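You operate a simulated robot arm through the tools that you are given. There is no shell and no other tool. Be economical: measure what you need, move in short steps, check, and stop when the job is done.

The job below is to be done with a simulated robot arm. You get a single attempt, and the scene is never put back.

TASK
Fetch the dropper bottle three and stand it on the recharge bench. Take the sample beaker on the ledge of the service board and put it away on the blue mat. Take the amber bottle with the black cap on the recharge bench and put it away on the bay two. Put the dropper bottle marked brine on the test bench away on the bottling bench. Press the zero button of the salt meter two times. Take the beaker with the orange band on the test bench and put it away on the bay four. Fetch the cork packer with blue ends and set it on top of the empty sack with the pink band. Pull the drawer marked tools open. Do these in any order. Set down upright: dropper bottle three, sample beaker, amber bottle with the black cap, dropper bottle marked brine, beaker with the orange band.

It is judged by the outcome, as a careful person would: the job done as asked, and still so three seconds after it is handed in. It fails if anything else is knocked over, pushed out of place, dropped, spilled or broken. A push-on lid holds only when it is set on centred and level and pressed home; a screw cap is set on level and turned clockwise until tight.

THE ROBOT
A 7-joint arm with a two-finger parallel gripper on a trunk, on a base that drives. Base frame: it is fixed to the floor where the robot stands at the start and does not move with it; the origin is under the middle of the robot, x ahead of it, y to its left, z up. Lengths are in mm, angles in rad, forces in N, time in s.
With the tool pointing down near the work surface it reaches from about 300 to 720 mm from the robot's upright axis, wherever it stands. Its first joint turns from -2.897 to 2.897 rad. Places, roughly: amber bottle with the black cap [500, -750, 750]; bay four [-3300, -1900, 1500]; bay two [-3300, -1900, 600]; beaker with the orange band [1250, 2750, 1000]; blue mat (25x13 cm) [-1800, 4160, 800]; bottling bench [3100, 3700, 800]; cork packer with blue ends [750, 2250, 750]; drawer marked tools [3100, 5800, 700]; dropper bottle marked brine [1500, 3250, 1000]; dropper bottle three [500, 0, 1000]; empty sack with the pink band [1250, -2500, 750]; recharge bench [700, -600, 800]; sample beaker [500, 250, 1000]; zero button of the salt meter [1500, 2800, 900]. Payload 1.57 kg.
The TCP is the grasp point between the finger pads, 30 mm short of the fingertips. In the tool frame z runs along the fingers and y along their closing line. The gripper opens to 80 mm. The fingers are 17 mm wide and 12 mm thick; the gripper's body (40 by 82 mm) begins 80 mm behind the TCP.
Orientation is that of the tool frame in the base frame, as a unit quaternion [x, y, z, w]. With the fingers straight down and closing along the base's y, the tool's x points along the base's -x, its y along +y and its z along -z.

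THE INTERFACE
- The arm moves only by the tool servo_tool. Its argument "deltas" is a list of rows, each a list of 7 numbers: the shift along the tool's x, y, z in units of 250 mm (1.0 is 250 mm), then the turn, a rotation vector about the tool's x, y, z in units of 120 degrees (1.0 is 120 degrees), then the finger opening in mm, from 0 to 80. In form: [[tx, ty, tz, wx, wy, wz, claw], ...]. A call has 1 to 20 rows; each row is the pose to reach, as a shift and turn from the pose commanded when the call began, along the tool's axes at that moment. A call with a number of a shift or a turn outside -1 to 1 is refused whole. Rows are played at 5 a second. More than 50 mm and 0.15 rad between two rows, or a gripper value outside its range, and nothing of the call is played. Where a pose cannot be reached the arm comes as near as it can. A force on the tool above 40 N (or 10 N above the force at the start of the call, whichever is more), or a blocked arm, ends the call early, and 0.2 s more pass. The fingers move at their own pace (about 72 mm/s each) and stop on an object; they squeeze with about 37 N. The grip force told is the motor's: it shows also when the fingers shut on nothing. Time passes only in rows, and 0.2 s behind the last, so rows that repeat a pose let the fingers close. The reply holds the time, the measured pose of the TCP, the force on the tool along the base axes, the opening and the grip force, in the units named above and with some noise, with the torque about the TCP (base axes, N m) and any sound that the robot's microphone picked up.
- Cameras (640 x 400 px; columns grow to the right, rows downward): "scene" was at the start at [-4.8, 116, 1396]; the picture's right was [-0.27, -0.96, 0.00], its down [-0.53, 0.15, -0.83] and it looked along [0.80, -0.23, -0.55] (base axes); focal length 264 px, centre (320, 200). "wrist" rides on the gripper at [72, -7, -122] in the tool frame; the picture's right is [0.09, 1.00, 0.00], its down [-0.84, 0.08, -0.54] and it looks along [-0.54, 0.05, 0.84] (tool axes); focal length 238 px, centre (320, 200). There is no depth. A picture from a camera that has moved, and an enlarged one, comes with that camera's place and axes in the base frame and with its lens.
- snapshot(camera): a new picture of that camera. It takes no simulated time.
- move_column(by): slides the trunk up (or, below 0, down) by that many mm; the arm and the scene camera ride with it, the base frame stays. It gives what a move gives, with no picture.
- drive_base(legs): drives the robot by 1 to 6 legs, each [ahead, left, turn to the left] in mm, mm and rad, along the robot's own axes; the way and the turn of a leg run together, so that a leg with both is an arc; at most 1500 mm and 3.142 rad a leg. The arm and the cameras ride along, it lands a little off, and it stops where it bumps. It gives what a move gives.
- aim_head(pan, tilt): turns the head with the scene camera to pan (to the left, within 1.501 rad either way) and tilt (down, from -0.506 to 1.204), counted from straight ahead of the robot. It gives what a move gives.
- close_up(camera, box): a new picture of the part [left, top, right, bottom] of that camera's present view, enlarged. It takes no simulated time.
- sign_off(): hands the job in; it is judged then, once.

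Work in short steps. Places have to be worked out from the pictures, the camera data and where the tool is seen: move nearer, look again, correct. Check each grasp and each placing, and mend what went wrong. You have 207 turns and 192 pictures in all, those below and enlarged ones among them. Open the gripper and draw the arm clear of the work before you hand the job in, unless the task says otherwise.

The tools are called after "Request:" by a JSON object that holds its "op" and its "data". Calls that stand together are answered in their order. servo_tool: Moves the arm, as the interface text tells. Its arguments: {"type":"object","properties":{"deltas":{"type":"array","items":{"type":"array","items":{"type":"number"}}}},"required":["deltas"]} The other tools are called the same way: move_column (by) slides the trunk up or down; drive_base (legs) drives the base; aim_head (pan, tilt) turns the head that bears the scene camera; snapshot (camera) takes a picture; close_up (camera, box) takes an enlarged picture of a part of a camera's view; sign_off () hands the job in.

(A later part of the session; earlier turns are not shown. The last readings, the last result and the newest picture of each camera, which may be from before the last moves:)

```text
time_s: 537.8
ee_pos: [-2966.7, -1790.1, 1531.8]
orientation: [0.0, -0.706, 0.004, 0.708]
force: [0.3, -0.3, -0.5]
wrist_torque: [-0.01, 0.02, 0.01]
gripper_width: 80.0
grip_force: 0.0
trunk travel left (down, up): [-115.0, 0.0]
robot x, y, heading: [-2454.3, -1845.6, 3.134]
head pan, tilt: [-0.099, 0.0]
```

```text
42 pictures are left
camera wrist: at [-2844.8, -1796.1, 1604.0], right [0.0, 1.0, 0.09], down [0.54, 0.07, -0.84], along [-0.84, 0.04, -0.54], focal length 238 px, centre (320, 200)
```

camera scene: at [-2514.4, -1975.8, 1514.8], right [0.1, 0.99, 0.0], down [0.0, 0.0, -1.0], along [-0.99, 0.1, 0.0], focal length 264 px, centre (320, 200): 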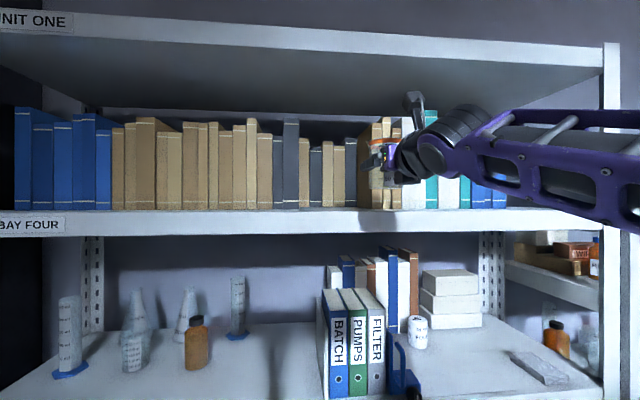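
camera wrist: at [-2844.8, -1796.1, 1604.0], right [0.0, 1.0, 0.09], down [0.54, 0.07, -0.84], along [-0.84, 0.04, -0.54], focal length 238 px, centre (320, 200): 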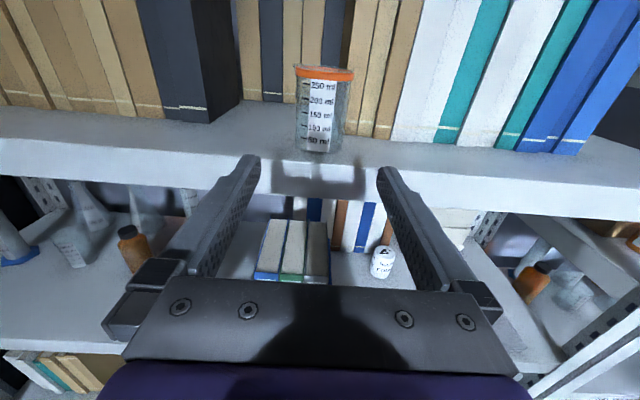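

The beaker stands on bay four. I lower the arm to travel height and drive round to the walkway south of the rack table to find the cork packer.

Request:
{"op": "servo_tool", "data": {"deltas": [[-0.16, 0, 0, 0, 0, 0, 80], [-0.32, 0, 0, 0, 0, 0, 80], [-0.48, 0, 0, 0, 0, 0, 80], [-0.64, 0, 0, 0, 0, 0, 80], [-0.8, 0, 0, 0, 0, 0, 80], [-0.96, 0, 0, 0, 0, 0, 80]]}}

Request:
{"op": "servo_tool", "data": {"deltas": [[-0.16, 0, 0, 0, 0, 0, 80], [-0.32, 0, 0, 0, 0, 0, 80], [-0.48, 0, 0, 0, 0, 0, 80], [-0.6, 0, 0, 0, 0, 0, 80]]}}

Request:
{"op": "move_column", "data": {"by": -65}}

Request:
{"op": "drive_base", "data": {"legs": [[70, 0, 0], [0, -1300, 0], [0, -1040, 0], [-1500, 0, 0], [0, -830, 0], [-1330, 0, 0]]}}

Request:
{"op": "aim_head", "data": {"pan": -1.3, "tilt": 0.5}}

Request:
{"op": "snapshot", "data": {"camera": "scene"}}

```text
time_s: 538.4
ee_pos: [-2958.2, -1801.4, 1462.1]
orientation: [-0.004, -0.695, 0.079, 0.714]
force: [0.5, 1.2, 0.0]
wrist_torque: [-0.03, -0.04, 0.08]
gripper_width: 80.1
grip_force: 0.0
trunk travel left (down, up): [-115.0, 0.0]
robot x, y, heading: [-2453.2, -1845.0, 3.134]
head pan, tilt: [-0.099, 0.0]
stopped in row 3: the arm was blocked; the commanded pose is now the measured one
```

```text
time_s: 538.9
ee_pos: [-2949.5, -1919.9, 1430.0]
orientation: [0.074, -0.682, 0.182, 0.705]
force: [2.2, -0.5, 0.8]
wrist_torque: [0.04, -0.14, -0.15]
gripper_width: 80.0
grip_force: 0.1
trunk travel left (down, up): [-115.0, 0.0]
robot x, y, heading: [-2452.6, -1845.0, 3.136]
head pan, tilt: [-0.099, 0.0]
stopped in row 2: the arm was blocked; the commanded pose is now the measured one
```

```text
time_s: 539.9
ee_pos: [-2949.7, -1926.2, 1365.7]
orientation: [0.08, -0.682, 0.183, 0.703]
force: [1.0, -3.6, 0.3]
wrist_torque: [0.04, -0.12, -0.33]
gripper_width: 79.9
grip_force: 0.1
trunk travel left (down, up): [-50.0, 65.0]
robot x, y, heading: [-2453.6, -1845.6, 3.128]
head pan, tilt: [-0.099, 0.0]
```

```text
time_s: 584.5
ee_pos: [-142.3, 1210.7, 1365.7]
orientation: [0.081, -0.681, 0.185, 0.704]
force: [-5.3, 11.5, -3.3]
wrist_torque: [-0.07, 0.32, 1.3]
gripper_width: 80.0
grip_force: 0.0
trunk travel left (down, up): [-50.0, 65.0]
robot x, y, heading: [350.7, 1294.5, 3.134]
head pan, tilt: [-0.099, 0.0]
```

```text
time_s: 585.9
ee_pos: [-142.0, 1218.2, 1369.1]
orientation: [0.075, -0.679, 0.183, 0.707]
force: [0.7, 0.3, 0.2]
wrist_torque: [-0.02, 0.0, -0.02]
gripper_width: 79.9
grip_force: 0.0
trunk travel left (down, up): [-50.0, 65.0]
robot x, y, heading: [349.7, 1294.8, 3.134]
head pan, tilt: [-1.3, 0.499]
```

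```text
41 pictures are left
camera scene: at [349.8, 1141.9, 1446.0], right [-0.12, 0.99, 0.0], down [0.04, 0.01, -1.0], along [-0.99, -0.12, -0.04], focal length 264 px, centre (320, 200)
```

scene: 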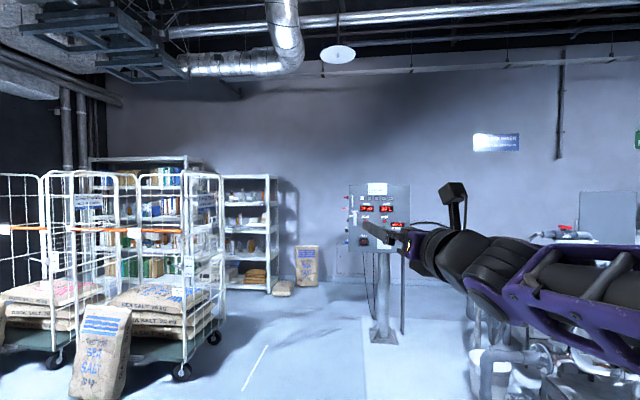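

The arm met a joint or self-collision limit on the way down and ended a bit twisted; nothing else was touched. I move it sideways and straighten it.

Request:
{"op": "servo_tool", "data": {"deltas": [[0.025, 0.16, -0.02, -0.05, 0, -0.02, 80], [0.05, 0.32, -0.04, -0.1, 0, -0.05, 80], [0.075, 0.484, -0.058, -0.15, 0, -0.07, 80], [0.075, 0.6, -0.06, -0.173, 0, -0.082, 80]]}}

Request:
{"op": "snapshot", "data": {"camera": "scene"}}

```text
time_s: 586.4
ee_pos: [-145.3, 1242.3, 1380.8]
orientation: [0.066, -0.674, 0.163, 0.717]
force: [1.7, -2.7, 2.3]
wrist_torque: [0.05, -0.15, -0.22]
gripper_width: 80.0
grip_force: 0.0
trunk travel left (down, up): [-50.0, 65.0]
robot x, y, heading: [351.2, 1291.5, 3.135]
head pan, tilt: [-1.3, 0.499]
stopped in row 2: the arm was blocked; the commanded pose is now the measured one
```

```text
40 pictures are left
camera scene: at [349.0, 1140.6, 1410.8], right [-0.14, 0.99, 0.0], down [0.41, 0.06, -0.91], along [-0.9, -0.13, -0.41], focal length 264 px, centre (320, 200)
```

scene: 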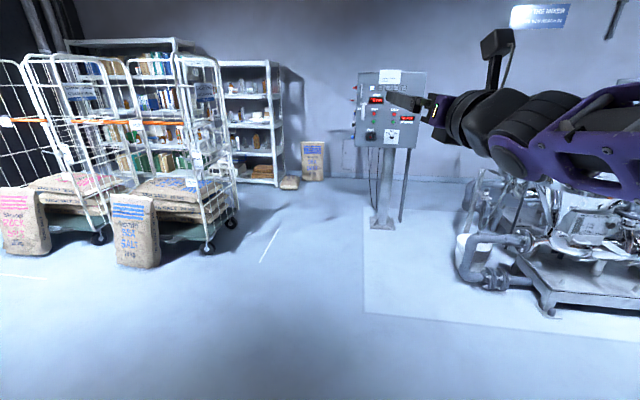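

The head is pressing against the forearm. I turn the head left first, then free the arm by moving it up and forward.

Request:
{"op": "aim_head", "data": {"pan": 0.6, "tilt": 0.5}}

Request:
{"op": "servo_tool", "data": {"deltas": [[0.1, 0, 0.05, 0, 0, 0, 80], [0.2, 0, 0.1, 0, 0, 0, 80], [0.3, 0.05, 0.15, 0, 0, 0, 80], [0.4, 0.1, 0.2, 0, 0, 0, 80]]}}

Request:
{"op": "snapshot", "data": {"camera": "scene"}}

```text
time_s: 588.3
ee_pos: [-148.7, 1239.2, 1376.7]
orientation: [0.068, -0.677, 0.162, 0.714]
force: [4.4, -9.2, 4.1]
wrist_torque: [0.04, -0.4, -1.04]
gripper_width: 79.9
grip_force: 0.2
trunk travel left (down, up): [-50.0, 65.0]
robot x, y, heading: [355.2, 1293.7, 3.13]
head pan, tilt: [0.6, 0.499]
```

```text
time_s: 589.4
ee_pos: [-143.9, 1194.3, 1527.6]
orientation: [0.116, -0.629, 0.235, 0.732]
force: [0.1, 0.5, -1.1]
wrist_torque: [0.0, 0.02, 0.01]
gripper_width: 80.0
grip_force: 0.1
trunk travel left (down, up): [-50.0, 65.0]
robot x, y, heading: [352.4, 1293.5, 3.131]
head pan, tilt: [0.6, 0.499]
stopped in row 4: the arm was blocked; the commanded pose is now the measured one
```

```text
39 pictures are left
camera scene: at [352.3, 1129.9, 1404.3], right [-0.26, 0.97, 0.0], down [0.46, 0.12, -0.88], along [-0.85, -0.23, -0.47], focal length 264 px, centre (320, 200)
```

scene: 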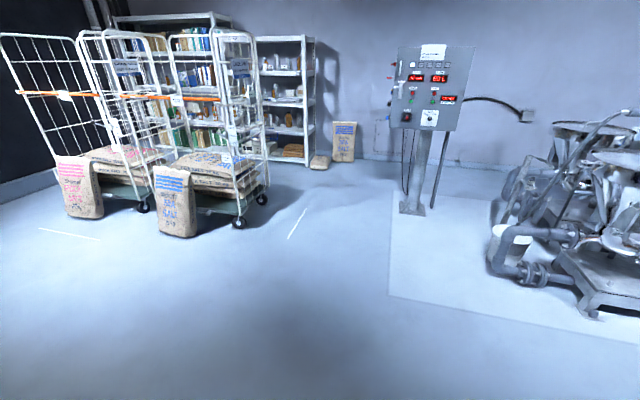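

The head is free now. I straighten the tool's yaw and pitch while moving it to the right, away from the head.

Request:
{"op": "servo_tool", "data": {"deltas": [[0.01, 0.09, 0.1, -0.045, -0.017, -0.019, 80], [0.02, 0.18, 0.15, -0.09, -0.035, -0.038, 80], [0.03, 0.27, 0.15, -0.135, -0.052, -0.057, 80], [0.045, 0.36, 0.15, -0.18, -0.07, -0.076, 80], [0.056, 0.46, 0.15, -0.233, -0.087, -0.095, 80]]}}

Request:
{"op": "snapshot", "data": {"camera": "scene"}}

```text
time_s: 589.9
ee_pos: [-131.2, 1160.2, 1572.5]
orientation: [0.129, -0.619, 0.24, 0.736]
force: [0.2, 0.5, 0.4]
wrist_torque: [-0.02, 0.02, 0.04]
gripper_width: 80.0
grip_force: 0.1
trunk travel left (down, up): [-50.0, 65.0]
robot x, y, heading: [352.6, 1292.1, 3.132]
head pan, tilt: [0.6, 0.499]
stopped in row 2: the arm was blocked; the commanded pose is now the measured one
```

```text
38 pictures are left
camera scene: at [353.2, 1126.6, 1404.6], right [-0.3, 0.96, 0.0], down [0.45, 0.14, -0.88], along [-0.84, -0.26, -0.47], focal length 264 px, centre (320, 200)
```

scene: 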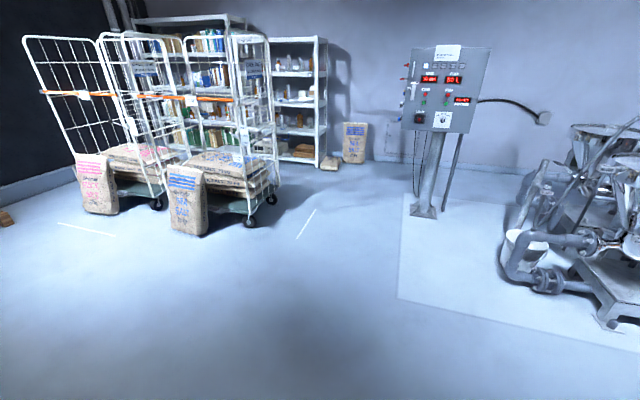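

I turn the head further away and then try a plain forward extension of the arm.

Request:
{"op": "aim_head", "data": {"pan": 1.4, "tilt": 0.6}}

Request:
{"op": "servo_tool", "data": {"deltas": [[0, 0, 0.06, 0, 0, 0, 80], [0, 0, 0.12, 0, 0, 0, 80], [0, 0, 0.18, 0, 0, 0, 80], [0, 0, 0.24, 0, 0, 0, 80]]}}

Request:
{"op": "aim_head", "data": {"pan": -0.2, "tilt": 0.3}}

Request:
{"op": "snapshot", "data": {"camera": "scene"}}

```text
time_s: 591.1
ee_pos: [-130.9, 1160.0, 1572.7]
orientation: [0.128, -0.619, 0.239, 0.737]
force: [-1.3, 2.0, -0.4]
wrist_torque: [0.02, 0.03, 0.18]
gripper_width: 80.1
grip_force: 0.0
trunk travel left (down, up): [-50.0, 65.0]
robot x, y, heading: [347.0, 1293.9, 3.136]
head pan, tilt: [1.4, 0.6]
```

```text
time_s: 591.8
ee_pos: [-134.8, 1253.4, 1623.6]
orientation: [0.065, -0.589, 0.209, 0.778]
force: [0.6, 0.0, 0.1]
wrist_torque: [0.01, -0.06, 0.02]
gripper_width: 80.0
grip_force: 0.1
trunk travel left (down, up): [-50.0, 65.0]
robot x, y, heading: [351.5, 1297.7, 3.135]
head pan, tilt: [1.4, 0.6]
stopped in row 3: the arm was blocked; the commanded pose is now the measured one
```

```text
time_s: 593.5
ee_pos: [-128.4, 1253.7, 1628.4]
orientation: [0.066, -0.585, 0.21, 0.781]
force: [0.6, 0.4, 0.5]
wrist_torque: [0.0, 0.04, 0.01]
gripper_width: 80.2
grip_force: 0.1
trunk travel left (down, up): [-50.0, 65.0]
robot x, y, heading: [347.6, 1293.8, 3.132]
head pan, tilt: [-0.201, 0.3]
```

```text
37 pictures are left
camera scene: at [352.4, 1121.3, 1422.5], right [-0.34, 0.94, 0.0], down [0.27, 0.1, -0.96], along [-0.9, -0.32, -0.29], focal length 264 px, centre (320, 200)
```

scene: 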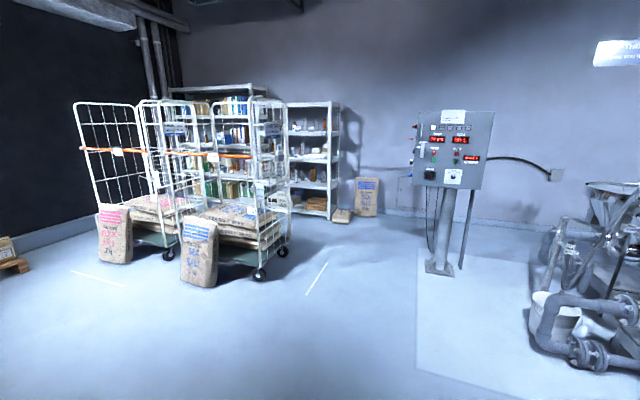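

The head seems wedged against the arm. I extend the arm straight ahead of the robot, away from the head.

Request:
{"op": "servo_tool", "data": {"deltas": [[-0.03, 0.05, 0.118, 0, 0, 0, 80], [-0.06, 0.108, 0.236, 0, 0, 0, 80], [-0.09, 0.162, 0.354, 0, 0, 0, 80], [-0.13, 0.24, 0.5, 0, 0, 0, 80]]}}

Request:
{"op": "snapshot", "data": {"camera": "wrist"}}

```text
time_s: 594.5
ee_pos: [-281.4, 1248.9, 1616.3]
orientation: [0.07, -0.592, 0.208, 0.775]
force: [0.2, -0.4, 0.4]
wrist_torque: [0.03, -0.02, -0.03]
gripper_width: 80.1
grip_force: 0.1
trunk travel left (down, up): [-50.0, 65.0]
robot x, y, heading: [353.5, 1292.3, 3.133]
head pan, tilt: [-0.201, 0.3]
```

```text
36 pictures are left
camera wrist: at [-155.7, 1303.1, 1649.3], right [-0.38, 0.92, -0.05], down [0.27, 0.06, -0.96], along [-0.88, -0.38, -0.27], focal length 238 px, centre (320, 200)
```

wrist: 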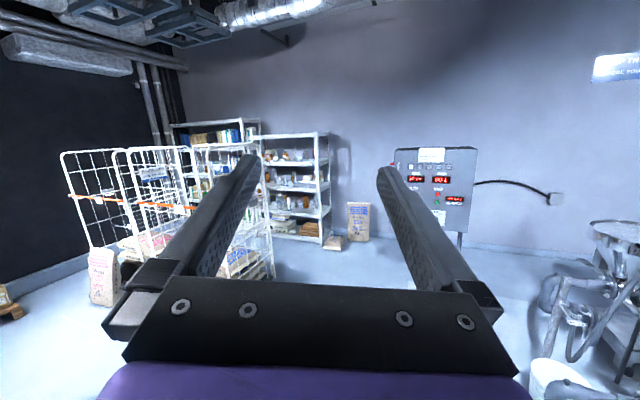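

That freed it. Still extended, I lower and straighten the tool.

Request:
{"op": "servo_tool", "data": {"deltas": [[-0.128, 0.057, -0.059, -0.029, -0.025, -0.017, 80], [-0.256, 0.114, -0.118, -0.058, -0.05, -0.034, 80], [-0.384, 0.171, -0.177, -0.087, -0.075, -0.05, 80], [-0.512, 0.228, -0.236, -0.116, -0.1, -0.067, 80], [-0.64, 0.285, -0.295, -0.145, -0.125, -0.083, 80], [-0.768, 0.342, -0.354, -0.175, -0.15, -0.1, 80]]}}

Request:
{"op": "snapshot", "data": {"camera": "scene"}}

```text
time_s: 595.9
ee_pos: [-276.6, 1312.7, 1398.2]
orientation: [-0.019, 0.722, -0.002, -0.692]
force: [-0.7, 0.7, 0.3]
wrist_torque: [-0.01, -0.03, -0.01]
gripper_width: 80.1
grip_force: 0.1
trunk travel left (down, up): [-50.0, 65.0]
robot x, y, heading: [353.2, 1293.1, 3.136]
head pan, tilt: [-0.201, 0.3]
```

```text
35 pictures are left
camera scene: at [348.9, 1172.4, 1422.1], right [0.21, 0.98, 0.0], down [0.29, -0.06, -0.96], along [-0.93, 0.2, -0.3], focal length 264 px, centre (320, 200)
```

scene: 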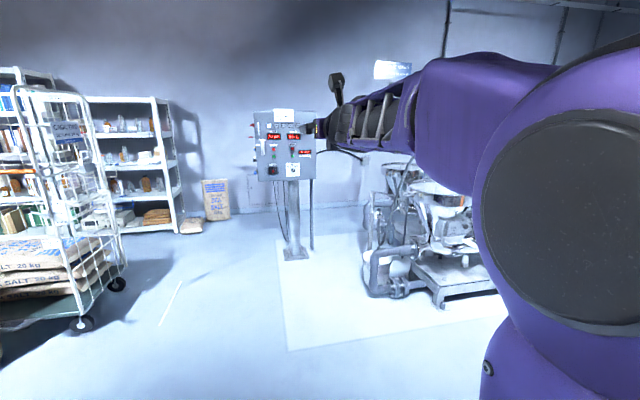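

Free and straight again. I lower to travel height.

Request:
{"op": "servo_tool", "data": {"deltas": [[-0.15, 0.06, 0, 0, 0, 0, 80], [-0.3, 0.12, 0, 0, 0, 0, 80], [-0.45, 0.18, 0, 0, 0, 0, 80], [-0.6, 0.24, 0, 0, 0, 0, 80], [-0.75, 0.3, -0.05, 0, 0, 0, 80], [-0.9, 0.36, -0.1, 0, 0, 0, 80], [-1.0, 0.4, -0.15, 0, 0.02, 0, 80]]}}

Request:
{"op": "drive_base", "data": {"legs": [[0, 0, -1.57]]}}

Request:
{"op": "aim_head", "data": {"pan": -0.3, "tilt": 0.5}}

Request:
{"op": "snapshot", "data": {"camera": "scene"}}

Request:
{"op": "snapshot", "data": {"camera": "wrist"}}

```text
time_s: 597.5
ee_pos: [-231.9, 1420.6, 1154.1]
orientation: [-0.02, 0.707, -0.003, -0.707]
force: [0.3, -0.7, 0.3]
wrist_torque: [-0.04, -0.05, 0.01]
gripper_width: 80.0
grip_force: 0.1
trunk travel left (down, up): [-50.0, 65.0]
robot x, y, heading: [353.4, 1292.0, 3.138]
head pan, tilt: [-0.201, 0.3]
```

```text
time_s: 600.2
ee_pos: [71.9, 1813.9, 1153.2]
orientation: [0.274, 0.652, 0.292, -0.644]
force: [-0.4, -31.9, 2.3]
wrist_torque: [-0.04, -0.02, -0.35]
gripper_width: 60.7
grip_force: 0.0
trunk travel left (down, up): [-50.0, 65.0]
robot x, y, heading: [354.5, 1289.7, 2.222]
head pan, tilt: [-0.201, 0.3]
stopped in leg 1: the force on the tool passed its limit at 56 N (the readings are from after the stop); the commanded pose is now the measured one
```

```text
time_s: 601.0
ee_pos: [74.5, 1817.3, 1153.5]
orientation: [0.276, 0.652, 0.295, -0.642]
force: [-4.4, -38.4, 0.5]
wrist_torque: [-0.08, -0.03, -0.13]
gripper_width: 54.6
grip_force: 0.0
trunk travel left (down, up): [-50.0, 65.0]
robot x, y, heading: [354.1, 1293.8, 2.217]
head pan, tilt: [-0.3, 0.499]
```

```text
34 pictures are left
camera scene: at [262.2, 1218.0, 1403.4], right [0.94, 0.34, 0.0], down [0.16, -0.45, -0.88], along [-0.3, 0.83, -0.48], focal length 264 px, centre (320, 200)
```

scene: 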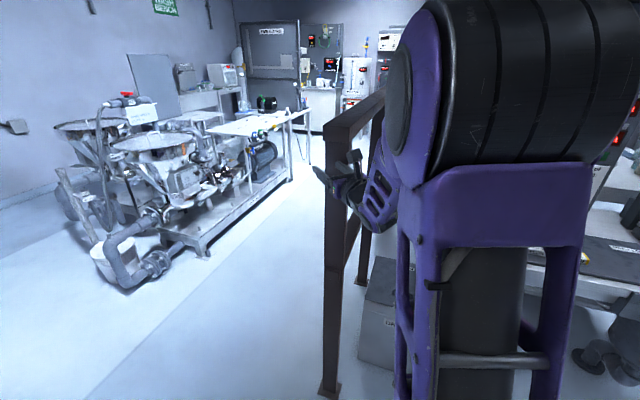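

```text
33 pictures are left
camera wrist: at [148.8, 1720.3, 1224.0], right [0.73, 0.67, 0.12], down [0.44, -0.33, -0.83], along [-0.52, 0.66, -0.54], focal length 238 px, centre (320, 200)
```

wrist: 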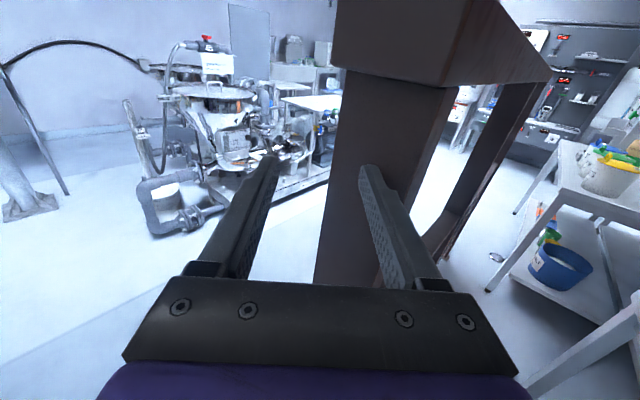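

A finger met the brown rail post during the turn. I turn back slightly, back away, then turn on to face north.

Request:
{"op": "drive_base", "data": {"legs": [[0, 0, 0.12], [-280, 0, 0]]}}

Request:
{"op": "drive_base", "data": {"legs": [[0, 0, -0.75]]}}

Request:
{"op": "aim_head", "data": {"pan": -0.2, "tilt": 0.5}}

Request:
{"op": "snapshot", "data": {"camera": "scene"}}

Request:
{"op": "snapshot", "data": {"camera": "wrist"}}

```text
time_s: 601.8
ee_pos: [68.3, 1809.8, 1154.2]
orientation: [0.273, 0.653, 0.289, -0.645]
force: [8.2, -24.4, 5.1]
wrist_torque: [0.2, -0.1, -0.87]
gripper_width: 71.3
grip_force: 0.1
trunk travel left (down, up): [-50.0, 65.0]
robot x, y, heading: [352.5, 1293.5, 2.251]
head pan, tilt: [-0.3, 0.499]
stopped in leg 1: the force on the tool passed its limit at 55 N (the readings are from after the stop); the commanded pose is now the measured one
```

```text
time_s: 602.7
ee_pos: [75.2, 1813.3, 1151.8]
orientation: [0.274, 0.653, 0.292, -0.643]
force: [-1.4, -27.4, 2.5]
wrist_torque: [-0.09, -0.05, -0.27]
gripper_width: 63.2
grip_force: 0.0
trunk travel left (down, up): [-50.0, 65.0]
robot x, y, heading: [350.9, 1290.9, 2.198]
head pan, tilt: [-0.3, 0.499]
stopped in leg 1: the force on the tool passed its limit at 47 N (the readings are from after the stop); the commanded pose is now the measured one
```

```text
time_s: 603.4
ee_pos: [76.4, 1814.9, 1151.3]
orientation: [0.274, 0.653, 0.294, -0.642]
force: [-4.8, -32.3, 0.7]
wrist_torque: [-0.12, 0.02, -0.08]
gripper_width: 57.8
grip_force: 0.0
trunk travel left (down, up): [-50.0, 65.0]
robot x, y, heading: [352.4, 1294.3, 2.197]
head pan, tilt: [-0.201, 0.499]
```

```text
32 pictures are left
camera scene: at [252.0, 1216.0, 1403.4], right [0.91, 0.41, 0.0], down [0.2, -0.43, -0.88], along [-0.36, 0.8, -0.48], focal length 264 px, centre (320, 200)
```

scene: 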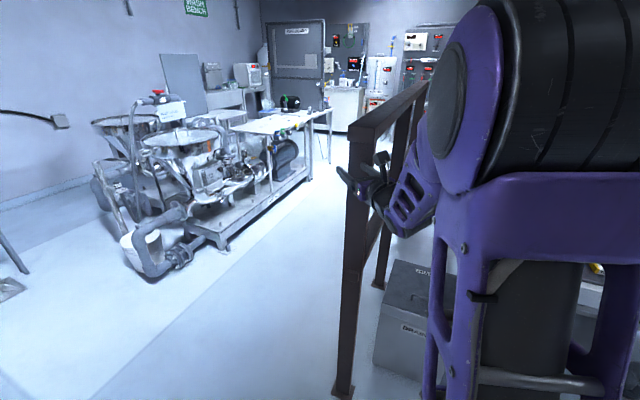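

```text
31 pictures are left
camera wrist: at [151.7, 1719.3, 1222.9], right [0.73, 0.67, 0.12], down [0.44, -0.33, -0.83], along [-0.52, 0.66, -0.54], focal length 238 px, centre (320, 200)
```

wrist: 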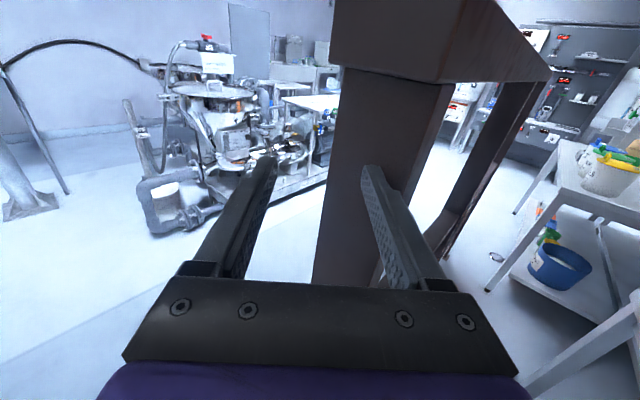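

The post is between the fingers. I retract straight back along the tool axis.

Request:
{"op": "servo_tool", "data": {"deltas": [[0, 0, -0.06, 0, 0, 0, 80], [0, 0, -0.14, 0, 0, 0, 80], [0, 0, -0.24, 0, 0, 0, 80], [0, 0, -0.36, 0, 0, 0, 80], [0, 0, -0.48, 0, 0, 0, 80]]}}

Request:
{"op": "drive_base", "data": {"legs": [[-280, 0, 0], [0, 0, -0.65]]}}

Request:
{"op": "snapshot", "data": {"camera": "scene"}}

```text
time_s: 604.6
ee_pos: [159.0, 1730.7, 1150.8]
orientation: [0.278, 0.653, 0.293, -0.641]
force: [0.1, 0.7, 0.1]
wrist_torque: [0.0, 0.02, -0.01]
gripper_width: 80.2
grip_force: 0.0
trunk travel left (down, up): [-50.0, 65.0]
robot x, y, heading: [350.7, 1290.8, 2.199]
head pan, tilt: [-0.201, 0.499]
```

```text
time_s: 606.4
ee_pos: [290.6, 1549.0, 1149.0]
orientation: [0.278, 0.653, 0.294, -0.64]
force: [0.4, 0.2, -0.5]
wrist_torque: [-0.04, -0.01, -0.01]
gripper_width: 79.8
grip_force: 0.1
trunk travel left (down, up): [-50.0, 65.0]
robot x, y, heading: [483.7, 1111.3, 2.195]
head pan, tilt: [-0.201, 0.499]
stopped in leg 1: the robot was blocked; the commanded pose is now the measured one
```

```text
30 pictures are left
camera scene: at [387.8, 1040.2, 1405.1], right [0.93, 0.37, 0.0], down [0.17, -0.43, -0.89], along [-0.32, 0.82, -0.46], focal length 264 px, centre (320, 200)
```

scene: 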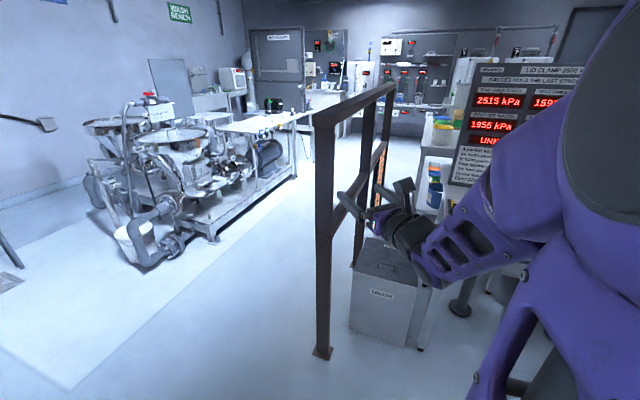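

The rear touched the service board's end. I move ahead 70 mm and turn to face north.

Request:
{"op": "drive_base", "data": {"legs": [[70, 0, 0], [0, 0, -0.62]]}}

Request:
{"op": "aim_head", "data": {"pan": -0.2, "tilt": 0.55}}

Request:
{"op": "snapshot", "data": {"camera": "wrist"}}

Request:
{"op": "snapshot", "data": {"camera": "scene"}}

```text
time_s: 609.0
ee_pos: [514.2, 1646.7, 1149.2]
orientation: [0.448, 0.551, 0.458, -0.535]
force: [0.5, 0.9, 0.8]
wrist_torque: [0.01, -0.01, -0.03]
gripper_width: 80.1
grip_force: 0.0
trunk travel left (down, up): [-50.0, 65.0]
robot x, y, heading: [444.3, 1171.9, 1.639]
head pan, tilt: [-0.201, 0.499]
stopped in leg 2: the robot was blocked; the commanded pose is now the measured one
```

```text
time_s: 609.7
ee_pos: [513.2, 1646.2, 1148.7]
orientation: [0.447, 0.552, 0.458, -0.535]
force: [1.0, 0.4, 0.4]
wrist_torque: [0.03, -0.03, -0.01]
gripper_width: 80.0
grip_force: 0.1
trunk travel left (down, up): [-50.0, 65.0]
robot x, y, heading: [441.7, 1173.2, 1.637]
head pan, tilt: [-0.201, 0.55]
```

```text
29 pictures are left
camera wrist: at [526.0, 1524.7, 1221.3], right [0.98, 0.18, 0.12], down [0.2, -0.52, -0.83], along [-0.09, 0.83, -0.54], focal length 238 px, centre (320, 200)
```

wrist: 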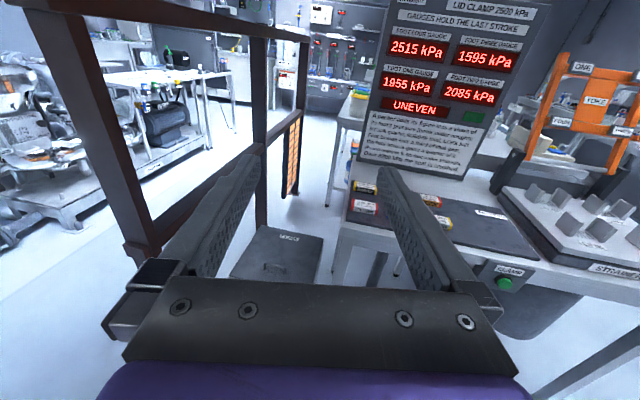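

```text
28 pictures are left
camera scene: at [326.6, 1162.8, 1404.3], right [0.98, -0.18, 0.0], down [-0.09, -0.46, -0.88], along [0.16, 0.87, -0.47], focal length 264 px, centre (320, 200)
```

scene: 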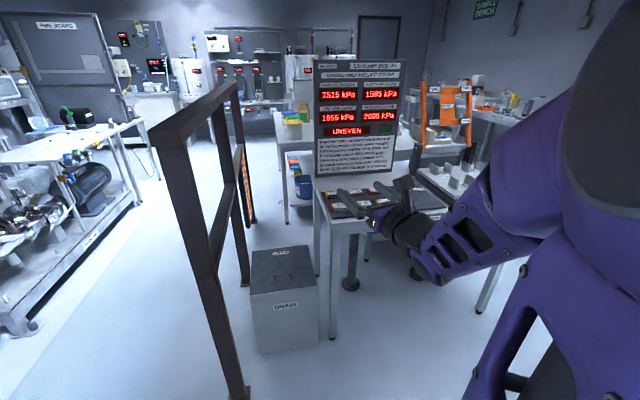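

The rack table with a dark tray of small coloured-end items is ahead. I zoom in.

Request:
{"op": "close_up", "data": {"camera": "wrist", "box": [330, 160, 540, 290]}}

Request:
{"op": "close_up", "data": {"camera": "scene", "box": [310, 160, 460, 240]}}

```text
3.05 times, centred on (435, 225) of wrist
camera zoom: at [526.0, 1524.7, 1221.3], right [0.98, 0.18, 0.12], down [0.2, -0.52, -0.83], along [-0.09, 0.83, -0.54], focal length 726 px, centre (-30, 124)
```

zoom: 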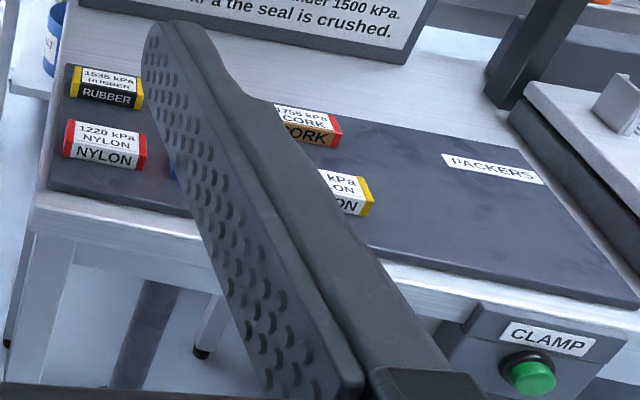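

```text
4.27 times, centred on (385, 200) of scene
camera zoom: at [326.6, 1162.8, 1404.3], right [0.98, -0.18, 0.0], down [-0.09, -0.46, -0.88], along [0.16, 0.87, -0.47], focal length 1127 px, centre (43, 200)
```

zoom: 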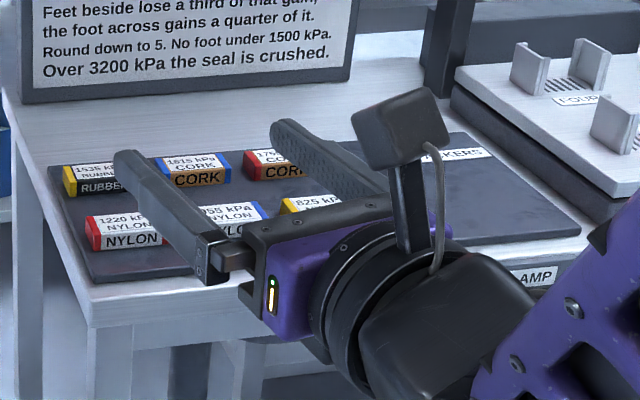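

The "1615 kPa CORK" packer with blue ends is at roughly [725, 2330], on the tray. It has to be gripped across its depth. I drive closer and turn the tool down with the fingers closing north–south.

Request:
{"op": "drive_base", "data": {"legs": [[380, 0, 0], [0, -230, -0.066]]}}

Request:
{"op": "servo_tool", "data": {"deltas": [[0, 0, 0, 0, -0.068, 0, 80], [0, 0, 0, 0, -0.136, 0, 80], [0, 0, 0, 0, -0.204, 0, 80], [0, 0, 0, 0, -0.272, 0, 80], [0, 0, 0, 0, -0.34, 0, 80], [0, 0, 0, 0, -0.408, 0, 80], [0, 0, 0, 0, -0.476, 0, 80], [0, 0, 0, 0, -0.544, 0, 80], [0, 0, 0, 0, -0.612, 0, 80], [0, 0, 0, 0, -0.68, 0, 80], [0, 0, 0, 0, -0.75, 0, 80]]}}

Request:
{"op": "servo_tool", "data": {"deltas": [[0, 0, 0, 0, 0, 0.068, 80], [0, 0, 0, 0, 0, 0.136, 80], [0, 0, 0, 0, 0, 0.204, 80], [0, 0, 0, 0, 0, 0.272, 80], [0, 0, 0, 0, 0, 0.34, 80], [0, 0, 0, 0, 0, 0.408, 80], [0, 0, 0, 0, 0, 0.476, 80], [0, 0, 0, 0, 0, 0.544, 80], [0, 0, 0, 0, 0, 0.612, 80], [0, 0, 0, 0, 0, 0.68, 80], [0, 0, 0, 0, 0, 0.75, 80]]}}

Request:
{"op": "snapshot", "data": {"camera": "wrist"}}

```text
time_s: 614.5
ee_pos: [750.6, 2027.8, 1149.5]
orientation: [0.466, 0.536, 0.476, -0.519]
force: [-0.4, -0.4, -0.2]
wrist_torque: [-0.04, -0.02, -0.01]
gripper_width: 79.9
grip_force: 0.1
trunk travel left (down, up): [-50.0, 65.0]
robot x, y, heading: [648.9, 1561.0, 1.566]
head pan, tilt: [-0.201, 0.55]
```

```text
time_s: 617.1
ee_pos: [651.4, 2038.9, 1148.3]
orientation: [0.583, 0.812, 0.009, 0.013]
force: [-2.9, 0.3, -0.3]
wrist_torque: [-0.02, -0.12, -0.02]
gripper_width: 80.2
grip_force: 0.0
out of reach, approached as far as the arm can: row 9
trunk travel left (down, up): [-50.0, 65.0]
robot x, y, heading: [649.9, 1558.5, 1.567]
head pan, tilt: [-0.201, 0.55]
stopped in row 11: the arm was blocked; the commanded pose is now the measured one
```

```text
time_s: 619.5
ee_pos: [655.4, 2039.1, 1148.6]
orientation: [0.987, 0.158, 0.013, 0.002]
force: [0.2, 0.4, -0.2]
wrist_torque: [0.0, -0.02, 0.01]
gripper_width: 79.8
grip_force: 0.0
trunk travel left (down, up): [-50.0, 65.0]
robot x, y, heading: [643.7, 1560.8, 1.573]
head pan, tilt: [-0.201, 0.55]
```

```text
25 pictures are left
camera wrist: at [717.4, 2067.1, 1271.9], right [0.4, -0.92, 0.01], down [-0.79, -0.33, 0.52], along [-0.47, -0.22, -0.85], focal length 238 px, centre (320, 200)
```

wrist: 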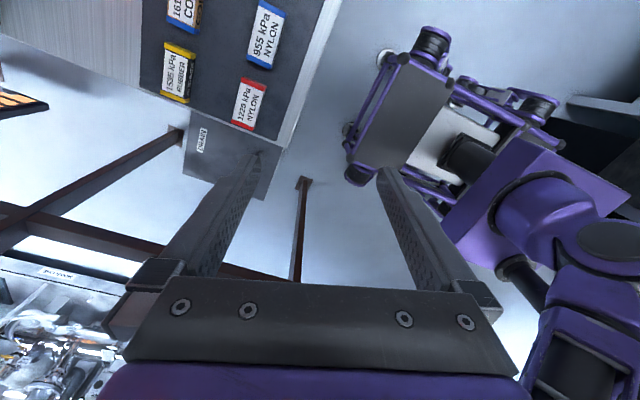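

The packer's position resolves to about [703, 2264] with its top at z≈825. I drive ahead 180 mm, square the fingers to the tray, and move over it.

Request:
{"op": "drive_base", "data": {"legs": [[180, 0, 0]]}}

Request:
{"op": "servo_tool", "data": {"deltas": [[0.08, -0.037, 0, 0, 0, 0.05, 80], [0.16, -0.074, 0, 0, 0, 0.1, 80], [0.239, -0.111, 0, 0, 0, 0.152, 80], [0.239, -0.111, 0.15, 0, 0, 0.152, 80], [0.239, -0.111, 0.3, 0, 0, 0.152, 80], [0.239, -0.111, 0.45, 0, 0, 0.152, 80]]}}

Request:
{"op": "snapshot", "data": {"camera": "wrist"}}

```text
time_s: 621.0
ee_pos: [654.6, 2204.5, 1148.6]
orientation: [0.987, 0.162, 0.014, 0.004]
force: [-0.9, 0.1, 0.1]
wrist_torque: [0.01, -0.01, -0.03]
gripper_width: 79.8
grip_force: 0.0
trunk travel left (down, up): [-50.0, 65.0]
robot x, y, heading: [650.1, 1724.4, 1.573]
head pan, tilt: [-0.201, 0.55]
stopped in leg 1: the robot was blocked; the commanded pose is now the measured one
```

```text
time_s: 622.5
ee_pos: [707.8, 2249.0, 1036.7]
orientation: [1.0, 0.003, 0.014, 0.0]
force: [-0.2, -0.4, 0.6]
wrist_torque: [0.01, -0.02, 0.03]
gripper_width: 79.9
grip_force: 0.1
trunk travel left (down, up): [-50.0, 65.0]
robot x, y, heading: [653.2, 1723.8, 1.571]
head pan, tilt: [-0.201, 0.55]
```

```text
24 pictures are left
camera wrist: at [774.2, 2255.8, 1160.1], right [0.1, -1.0, 0.01], down [-0.85, -0.08, 0.52], along [-0.52, -0.06, -0.86], focal length 238 px, centre (320, 200)
```

wrist: 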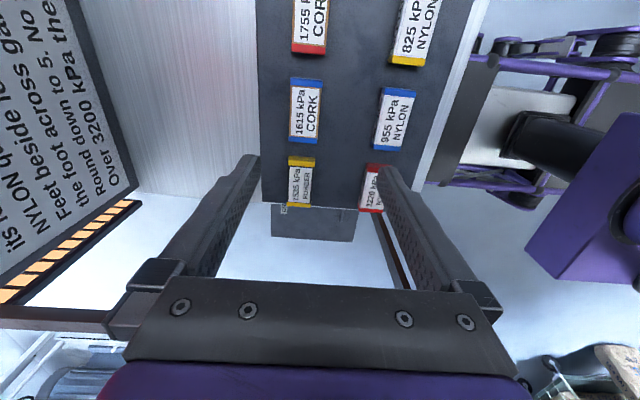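

The blue-ended cork packer is at about [707, 2265], about 43 mm deep. I centre on it and descend most of the way.

Request:
{"op": "servo_tool", "data": {"deltas": [[0, -0.064, 0.1, 0, -0.0134, 0, 80], [0, -0.064, 0.26, 0, -0.0134, 0, 80], [0, -0.064, 0.42, 0, -0.0134, 0, 80], [0, -0.064, 0.58, 0, -0.0134, 0, 80], [0, -0.064, 0.7, 0, -0.0134, 0, 80]]}}

Request:
{"op": "snapshot", "data": {"camera": "wrist"}}

```text
time_s: 623.6
ee_pos: [712.6, 2264.2, 861.6]
orientation: [1.0, 0.003, 0.0, 0.0]
force: [-0.4, 0.0, -0.4]
wrist_torque: [0.01, 0.01, -0.02]
gripper_width: 79.7
grip_force: 0.1
trunk travel left (down, up): [-50.0, 65.0]
robot x, y, heading: [647.0, 1723.8, 1.568]
head pan, tilt: [-0.201, 0.55]
```

```text
23 pictures are left
camera wrist: at [782.1, 2271.2, 982.1], right [0.1, -1.0, 0.0], down [-0.84, -0.08, 0.54], along [-0.54, -0.05, -0.84], focal length 238 px, centre (320, 200)
```

wrist: 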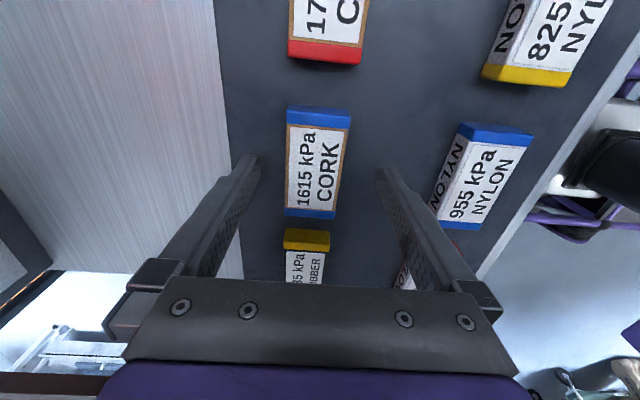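

Centred, with the packer's top at z≈826. I lower the last 44 mm gently, close and lift a little.

Request:
{"op": "servo_tool", "data": {"deltas": [[0, 0, 0.08, 0, 0, 0, 80], [0, 0, 0.14, 0, 0, 0, 80], [0, 0, 0.156, 0, 0, 0, 80], [0, 0, 0.168, 0, 0, 0, 80], [0, 0, 0.176, 0, 0, 0, 80]]}}

Request:
{"op": "servo_tool", "data": {"deltas": [[0, 0, -0.004, 0, 0, 0, 60], [0, 0, -0.006, 0, 0, 0, 30], [0, 0, -0.006, 0, 0, 0, 10], [0, 0, -0.006, 0, 0, 0, 0], [0, 0, -0.006, 0, 0, 0, 0], [0, 0, -0.03, 0, 0, 0, 0], [0, 0, -0.07, 0, 0, 0, 0], [0, 0, -0.13, 0, 0, 0, 0]]}}

Request:
{"op": "snapshot", "data": {"camera": "wrist"}}

```text
time_s: 624.2
ee_pos: [711.3, 2265.2, 842.8]
orientation: [1.0, 0.003, 0.0, -0.004]
force: [-2.6, -7.9, 18.7]
wrist_torque: [-1.13, 0.08, -0.09]
gripper_width: 80.2
grip_force: 0.0
trunk travel left (down, up): [-50.0, 65.0]
robot x, y, heading: [650.5, 1723.8, 1.574]
head pan, tilt: [-0.201, 0.55]
stopped in row 2: the force on the tool passed its limit at 57 N (the readings are from after the stop); the commanded pose is now the measured one
```

```text
time_s: 626.0
ee_pos: [711.0, 2267.0, 872.0]
orientation: [1.0, 0.004, 0.001, -0.003]
force: [0.6, 0.4, -0.8]
wrist_torque: [-0.02, 0.01, 0.02]
gripper_width: 38.5
grip_force: 36.7
trunk travel left (down, up): [-50.0, 65.0]
robot x, y, heading: [652.8, 1726.4, 1.574]
head pan, tilt: [-0.201, 0.55]
```

```text
22 pictures are left
camera wrist: at [782.0, 2273.1, 993.7], right [0.1, -0.99, -0.01], down [-0.84, -0.09, 0.54], along [-0.54, -0.05, -0.84], focal length 238 px, centre (320, 200)
```

wrist: 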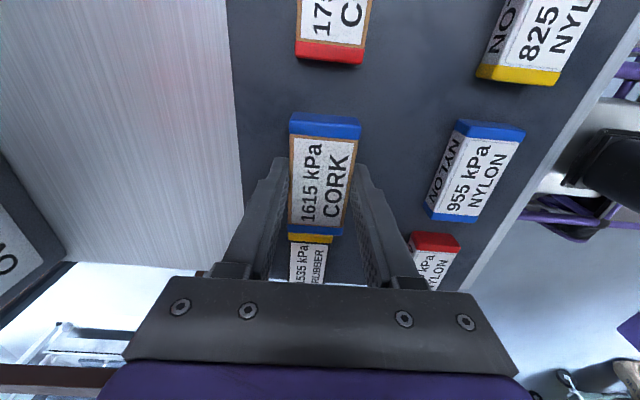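

The packer is held (38.5 mm). I lift it clear, back out, and drive round west then south toward the salt store.

Request:
{"op": "servo_tool", "data": {"deltas": [[0, 0, -0.1, 0, 0, 0, 0], [0, 0, -0.24, 0, 0, 0, 0], [0, 0, -0.38, 0, 0, 0, 0], [0, 0, -0.52, 0, 0, 0, 0], [0, 0, -0.66, 0, 0, 0, 0]]}}

Request:
{"op": "drive_base", "data": {"legs": [[-330, 0, 0], [0, 0, 1.57], [1050, 0, 0], [0, 0, 1.57], [1400, 0, 0], [1400, 0, 0]]}}

Request:
{"op": "aim_head", "data": {"pan": 0.5, "tilt": 0.4}}

Request:
{"op": "snapshot", "data": {"camera": "scene"}}

```text
time_s: 627.2
ee_pos: [710.8, 2266.1, 1038.2]
orientation: [1.0, 0.003, 0.002, -0.002]
force: [-0.7, -0.5, 0.2]
wrist_torque: [-0.08, 0.0, 0.01]
gripper_width: 38.4
grip_force: 36.9
trunk travel left (down, up): [-50.0, 65.0]
robot x, y, heading: [653.2, 1722.0, 1.572]
head pan, tilt: [-0.201, 0.55]
```

```text
time_s: 655.4
ee_pos: [-414.9, -1953.8, 1037.7]
orientation: [-0.01, 1.0, -0.002, 0.0]
force: [0.5, 0.0, -1.7]
wrist_torque: [0.0, -0.05, 0.0]
gripper_width: 38.6
grip_force: 37.0
trunk travel left (down, up): [-50.0, 65.0]
robot x, y, heading: [-361.1, -1411.9, -1.55]
head pan, tilt: [-0.201, 0.55]
```

```text
time_s: 656.5
ee_pos: [-414.4, -1953.9, 1036.7]
orientation: [-0.01, 1.0, -0.003, 0.0]
force: [-0.8, -0.2, -1.0]
wrist_torque: [0.0, -0.01, 0.03]
gripper_width: 38.6
grip_force: 37.1
trunk travel left (down, up): [-50.0, 65.0]
robot x, y, heading: [-361.8, -1414.0, -1.555]
head pan, tilt: [0.499, 0.4]
```

```text
21 pictures are left
camera scene: at [-176.8, -1399.5, 1412.8], right [-0.87, -0.49, 0.0], down [-0.19, 0.34, -0.92], along [0.45, -0.8, -0.39], focal length 264 px, centre (320, 200)
```

scene: 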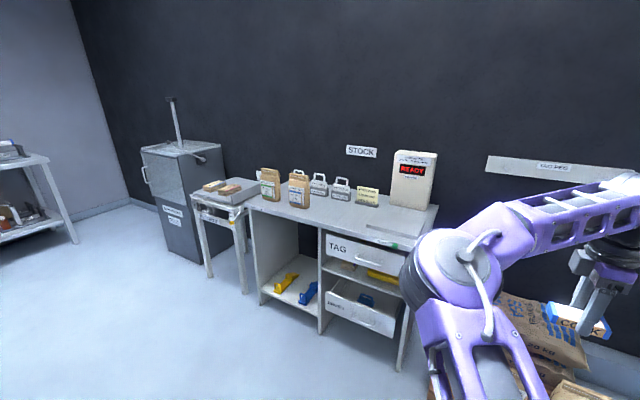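

The small table with flat sacks is at the left of the stock shelf. I zoom in.

Request:
{"op": "close_up", "data": {"camera": "scene", "box": [170, 150, 290, 240]}}

```text
4.44 times, centred on (230, 195) of scene
camera zoom: at [-176.8, -1399.5, 1412.8], right [-0.87, -0.49, 0.0], down [-0.19, 0.34, -0.92], along [0.45, -0.8, -0.39], focal length 1174 px, centre (720, 222)
```

zoom: 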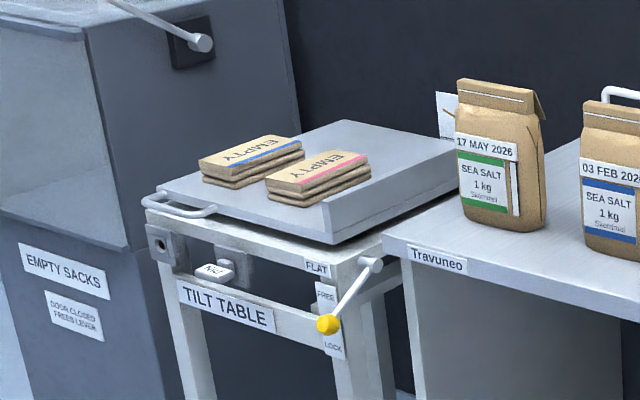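

The sack with the pink band is the right-hand one on the tilt table, at about [1145, -2530] with its top near z 800. I strafe east and move up in front of it.

Request:
{"op": "drive_base", "data": {"legs": [[0, 1460, -0.02], [380, 0, 0]]}}

Request:
{"op": "snapshot", "data": {"camera": "scene"}}

Request:
{"op": "snapshot", "data": {"camera": "wrist"}}

```text
time_s: 662.7
ee_pos: [99.5, -1949.7, 1037.0]
orientation: [-0.013, 1.0, -0.003, -0.001]
force: [-0.3, 0.5, -0.4]
wrist_torque: [-0.03, 0.02, 0.02]
gripper_width: 38.7
grip_force: 36.7
trunk travel left (down, up): [-50.0, 65.0]
robot x, y, heading: [148.3, -1405.9, -1.553]
head pan, tilt: [0.499, 0.4]
stopped in leg 1: the robot was blocked; the commanded pose is now the measured one
```

```text
19 pictures are left
camera scene: at [335.2, -1394.5, 1412.8], right [-0.87, -0.5, 0.0], down [-0.19, 0.34, -0.92], along [0.46, -0.8, -0.39], focal length 264 px, centre (320, 200)
```

scene: 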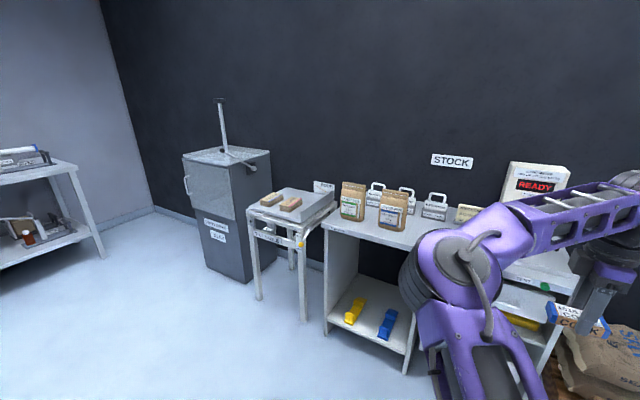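

```text
18 pictures are left
camera wrist: at [28.1, -1958.1, 1158.6], right [-0.12, 0.99, -0.01], down [0.83, 0.1, 0.54], along [0.54, 0.06, -0.84], focal length 238 px, centre (320, 200)
```

wrist: 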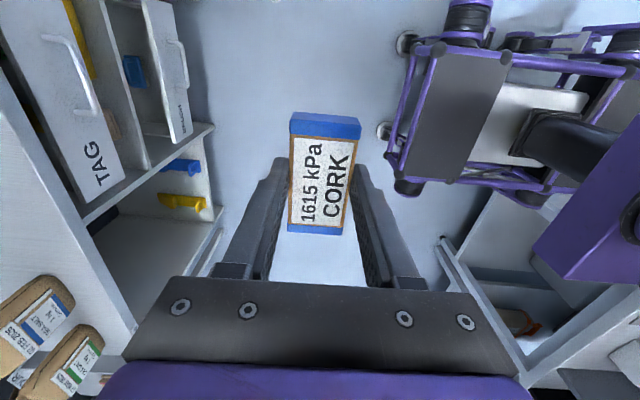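

My left rear touched the recharge bench's end, so I move ahead first, then continue east.

Request:
{"op": "drive_base", "data": {"legs": [[140, 0, 0], [0, 1080, 0]]}}

Request:
{"op": "snapshot", "data": {"camera": "wrist"}}

Request:
{"op": "aim_head", "data": {"pan": 0.1, "tilt": 0.6}}

Request:
{"op": "snapshot", "data": {"camera": "scene"}}

```text
time_s: 674.2
ee_pos: [1184.9, -2064.1, 1036.3]
orientation: [-0.017, 1.0, -0.002, 0.0]
force: [-0.4, -0.3, -0.6]
wrist_torque: [0.0, -0.01, 0.0]
gripper_width: 38.3
grip_force: 37.1
trunk travel left (down, up): [-50.0, 65.0]
robot x, y, heading: [1235.8, -1523.2, -1.543]
head pan, tilt: [0.499, 0.4]
```

```text
17 pictures are left
camera wrist: at [1112.9, -2073.5, 1158.6], right [-0.13, 0.99, -0.01], down [0.83, 0.11, 0.54], along [0.54, 0.06, -0.84], focal length 238 px, centre (320, 200)
```

wrist: 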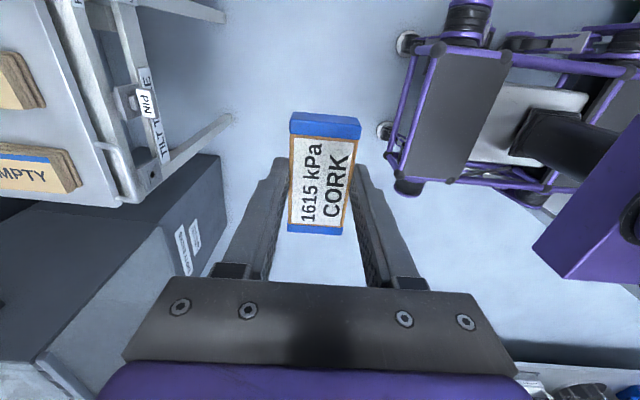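

```text
time_s: 675.1
ee_pos: [1185.1, -2065.4, 1037.1]
orientation: [-0.018, 1.0, -0.003, 0.0]
force: [0.4, -0.2, -0.3]
wrist_torque: [0.02, 0.02, 0.01]
gripper_width: 38.7
grip_force: 36.9
trunk travel left (down, up): [-50.0, 65.0]
robot x, y, heading: [1226.3, -1524.2, -1.544]
head pan, tilt: [0.099, 0.6]
```

```text
16 pictures are left
camera scene: at [1380.2, -1515.0, 1394.6], right [-0.99, -0.13, 0.0], down [-0.07, 0.56, -0.83], along [0.1, -0.82, -0.56], focal length 264 px, centre (320, 200)
```

scene: 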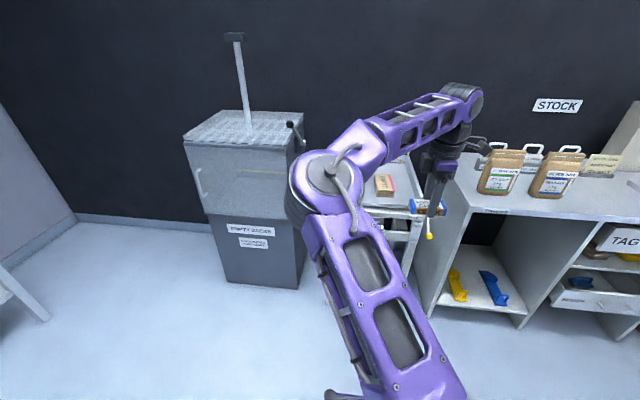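

The pink-banded stack is at about [1215, -2530]. I drive ahead 320 mm, shift 30 mm east, and look from above.

Request:
{"op": "drive_base", "data": {"legs": [[320, 0, -0.025]]}}

Request:
{"op": "servo_tool", "data": {"deltas": [[-0.06, 0, 0, 0, 0, 0, 0], [-0.12, 0, 0, 0, 0, 0, 0]]}}

Request:
{"op": "snapshot", "data": {"camera": "wrist"}}

```text
time_s: 677.2
ee_pos: [1175.8, -2380.3, 1038.9]
orientation: [-0.006, 1.0, -0.003, 0.0]
force: [0.0, 1.1, -0.7]
wrist_torque: [0.0, 0.02, 0.01]
gripper_width: 38.6
grip_force: 36.7
trunk travel left (down, up): [-50.0, 65.0]
robot x, y, heading: [1235.7, -1837.4, -1.571]
head pan, tilt: [0.099, 0.6]
```

```text
time_s: 677.9
ee_pos: [1205.4, -2379.0, 1037.2]
orientation: [-0.005, 1.0, -0.002, -0.001]
force: [-0.4, 0.7, -0.4]
wrist_torque: [0.03, 0.03, 0.01]
gripper_width: 38.6
grip_force: 37.5
trunk travel left (down, up): [-50.0, 65.0]
robot x, y, heading: [1235.7, -1836.2, -1.572]
head pan, tilt: [0.099, 0.6]
```

```text
15 pictures are left
camera wrist: at [1133.8, -2387.1, 1158.5], right [-0.1, 0.99, -0.01], down [0.84, 0.09, 0.54], along [0.54, 0.05, -0.84], focal length 238 px, centre (320, 200)
```

wrist: 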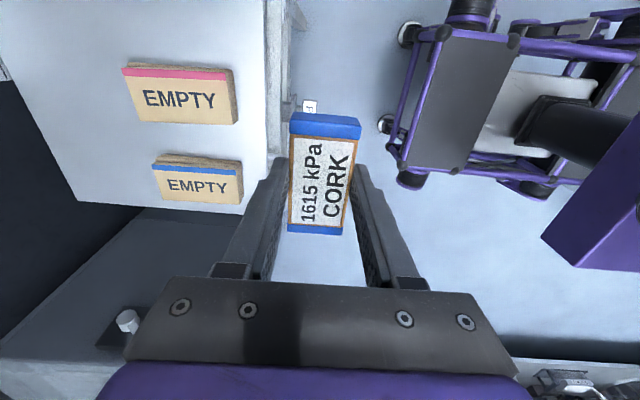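

The pink-banded stack centre is at about [1217, -2596], its top at z≈768 and its long side north–south. I drive ahead 170 mm and rotate the packer 90° to lie along it.

Request:
{"op": "drive_base", "data": {"legs": [[170, 0, 0]]}}

Request:
{"op": "servo_tool", "data": {"deltas": [[-0.005, -0.018, 0, 0, 0, 0.068, 0], [-0.01, -0.036, 0, 0, 0, 0.136, 0], [-0.015, -0.054, 0, 0, 0, 0.204, 0], [-0.02, -0.072, 0, 0, 0, 0.272, 0], [-0.025, -0.09, 0, 0, 0, 0.34, 0], [-0.03, -0.108, 0, 0, 0, 0.408, 0], [-0.035, -0.126, 0, 0, 0, 0.476, 0], [-0.04, -0.144, 0, 0, 0, 0.544, 0], [-0.044, -0.16, 0, 0, 0, 0.612, 0], [-0.048, -0.175, 0, 0, 0, 0.68, 0], [-0.048, -0.188, 0, 0, 0, 0.75, 0]]}}

Request:
{"op": "snapshot", "data": {"camera": "wrist"}}

```text
time_s: 679.3
ee_pos: [1208.9, -2549.1, 1038.0]
orientation: [-0.006, 1.0, -0.004, 0.001]
force: [-0.3, 0.2, -0.9]
wrist_torque: [0.01, 0.0, 0.01]
gripper_width: 38.5
grip_force: 37.4
trunk travel left (down, up): [-50.0, 65.0]
robot x, y, heading: [1238.4, -2010.2, -1.57]
head pan, tilt: [0.099, 0.6]
```

```text
time_s: 681.7
ee_pos: [1220.8, -2595.1, 1039.2]
orientation: [0.704, 0.711, -0.002, 0.003]
force: [-0.7, 0.1, 0.2]
wrist_torque: [-0.04, -0.01, 0.0]
gripper_width: 38.7
grip_force: 37.0
trunk travel left (down, up): [-50.0, 65.0]
robot x, y, heading: [1238.1, -2010.2, -1.569]
head pan, tilt: [0.099, 0.6]
```

```text
14 pictures are left
camera wrist: at [1212.5, -2523.5, 1158.7], right [0.99, 0.1, 0.0], down [0.09, -0.83, 0.55], along [0.05, -0.54, -0.84], focal length 238 px, centre (320, 200)
```

wrist: 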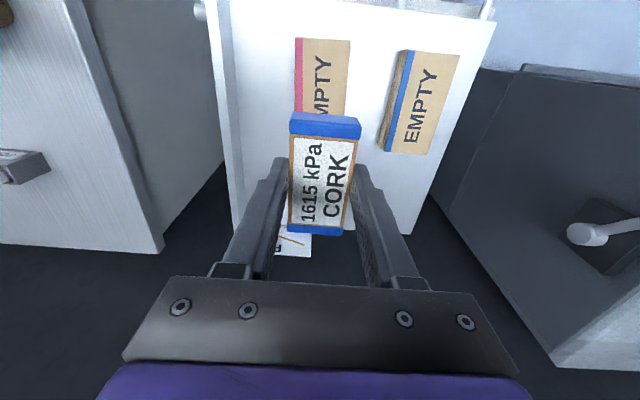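

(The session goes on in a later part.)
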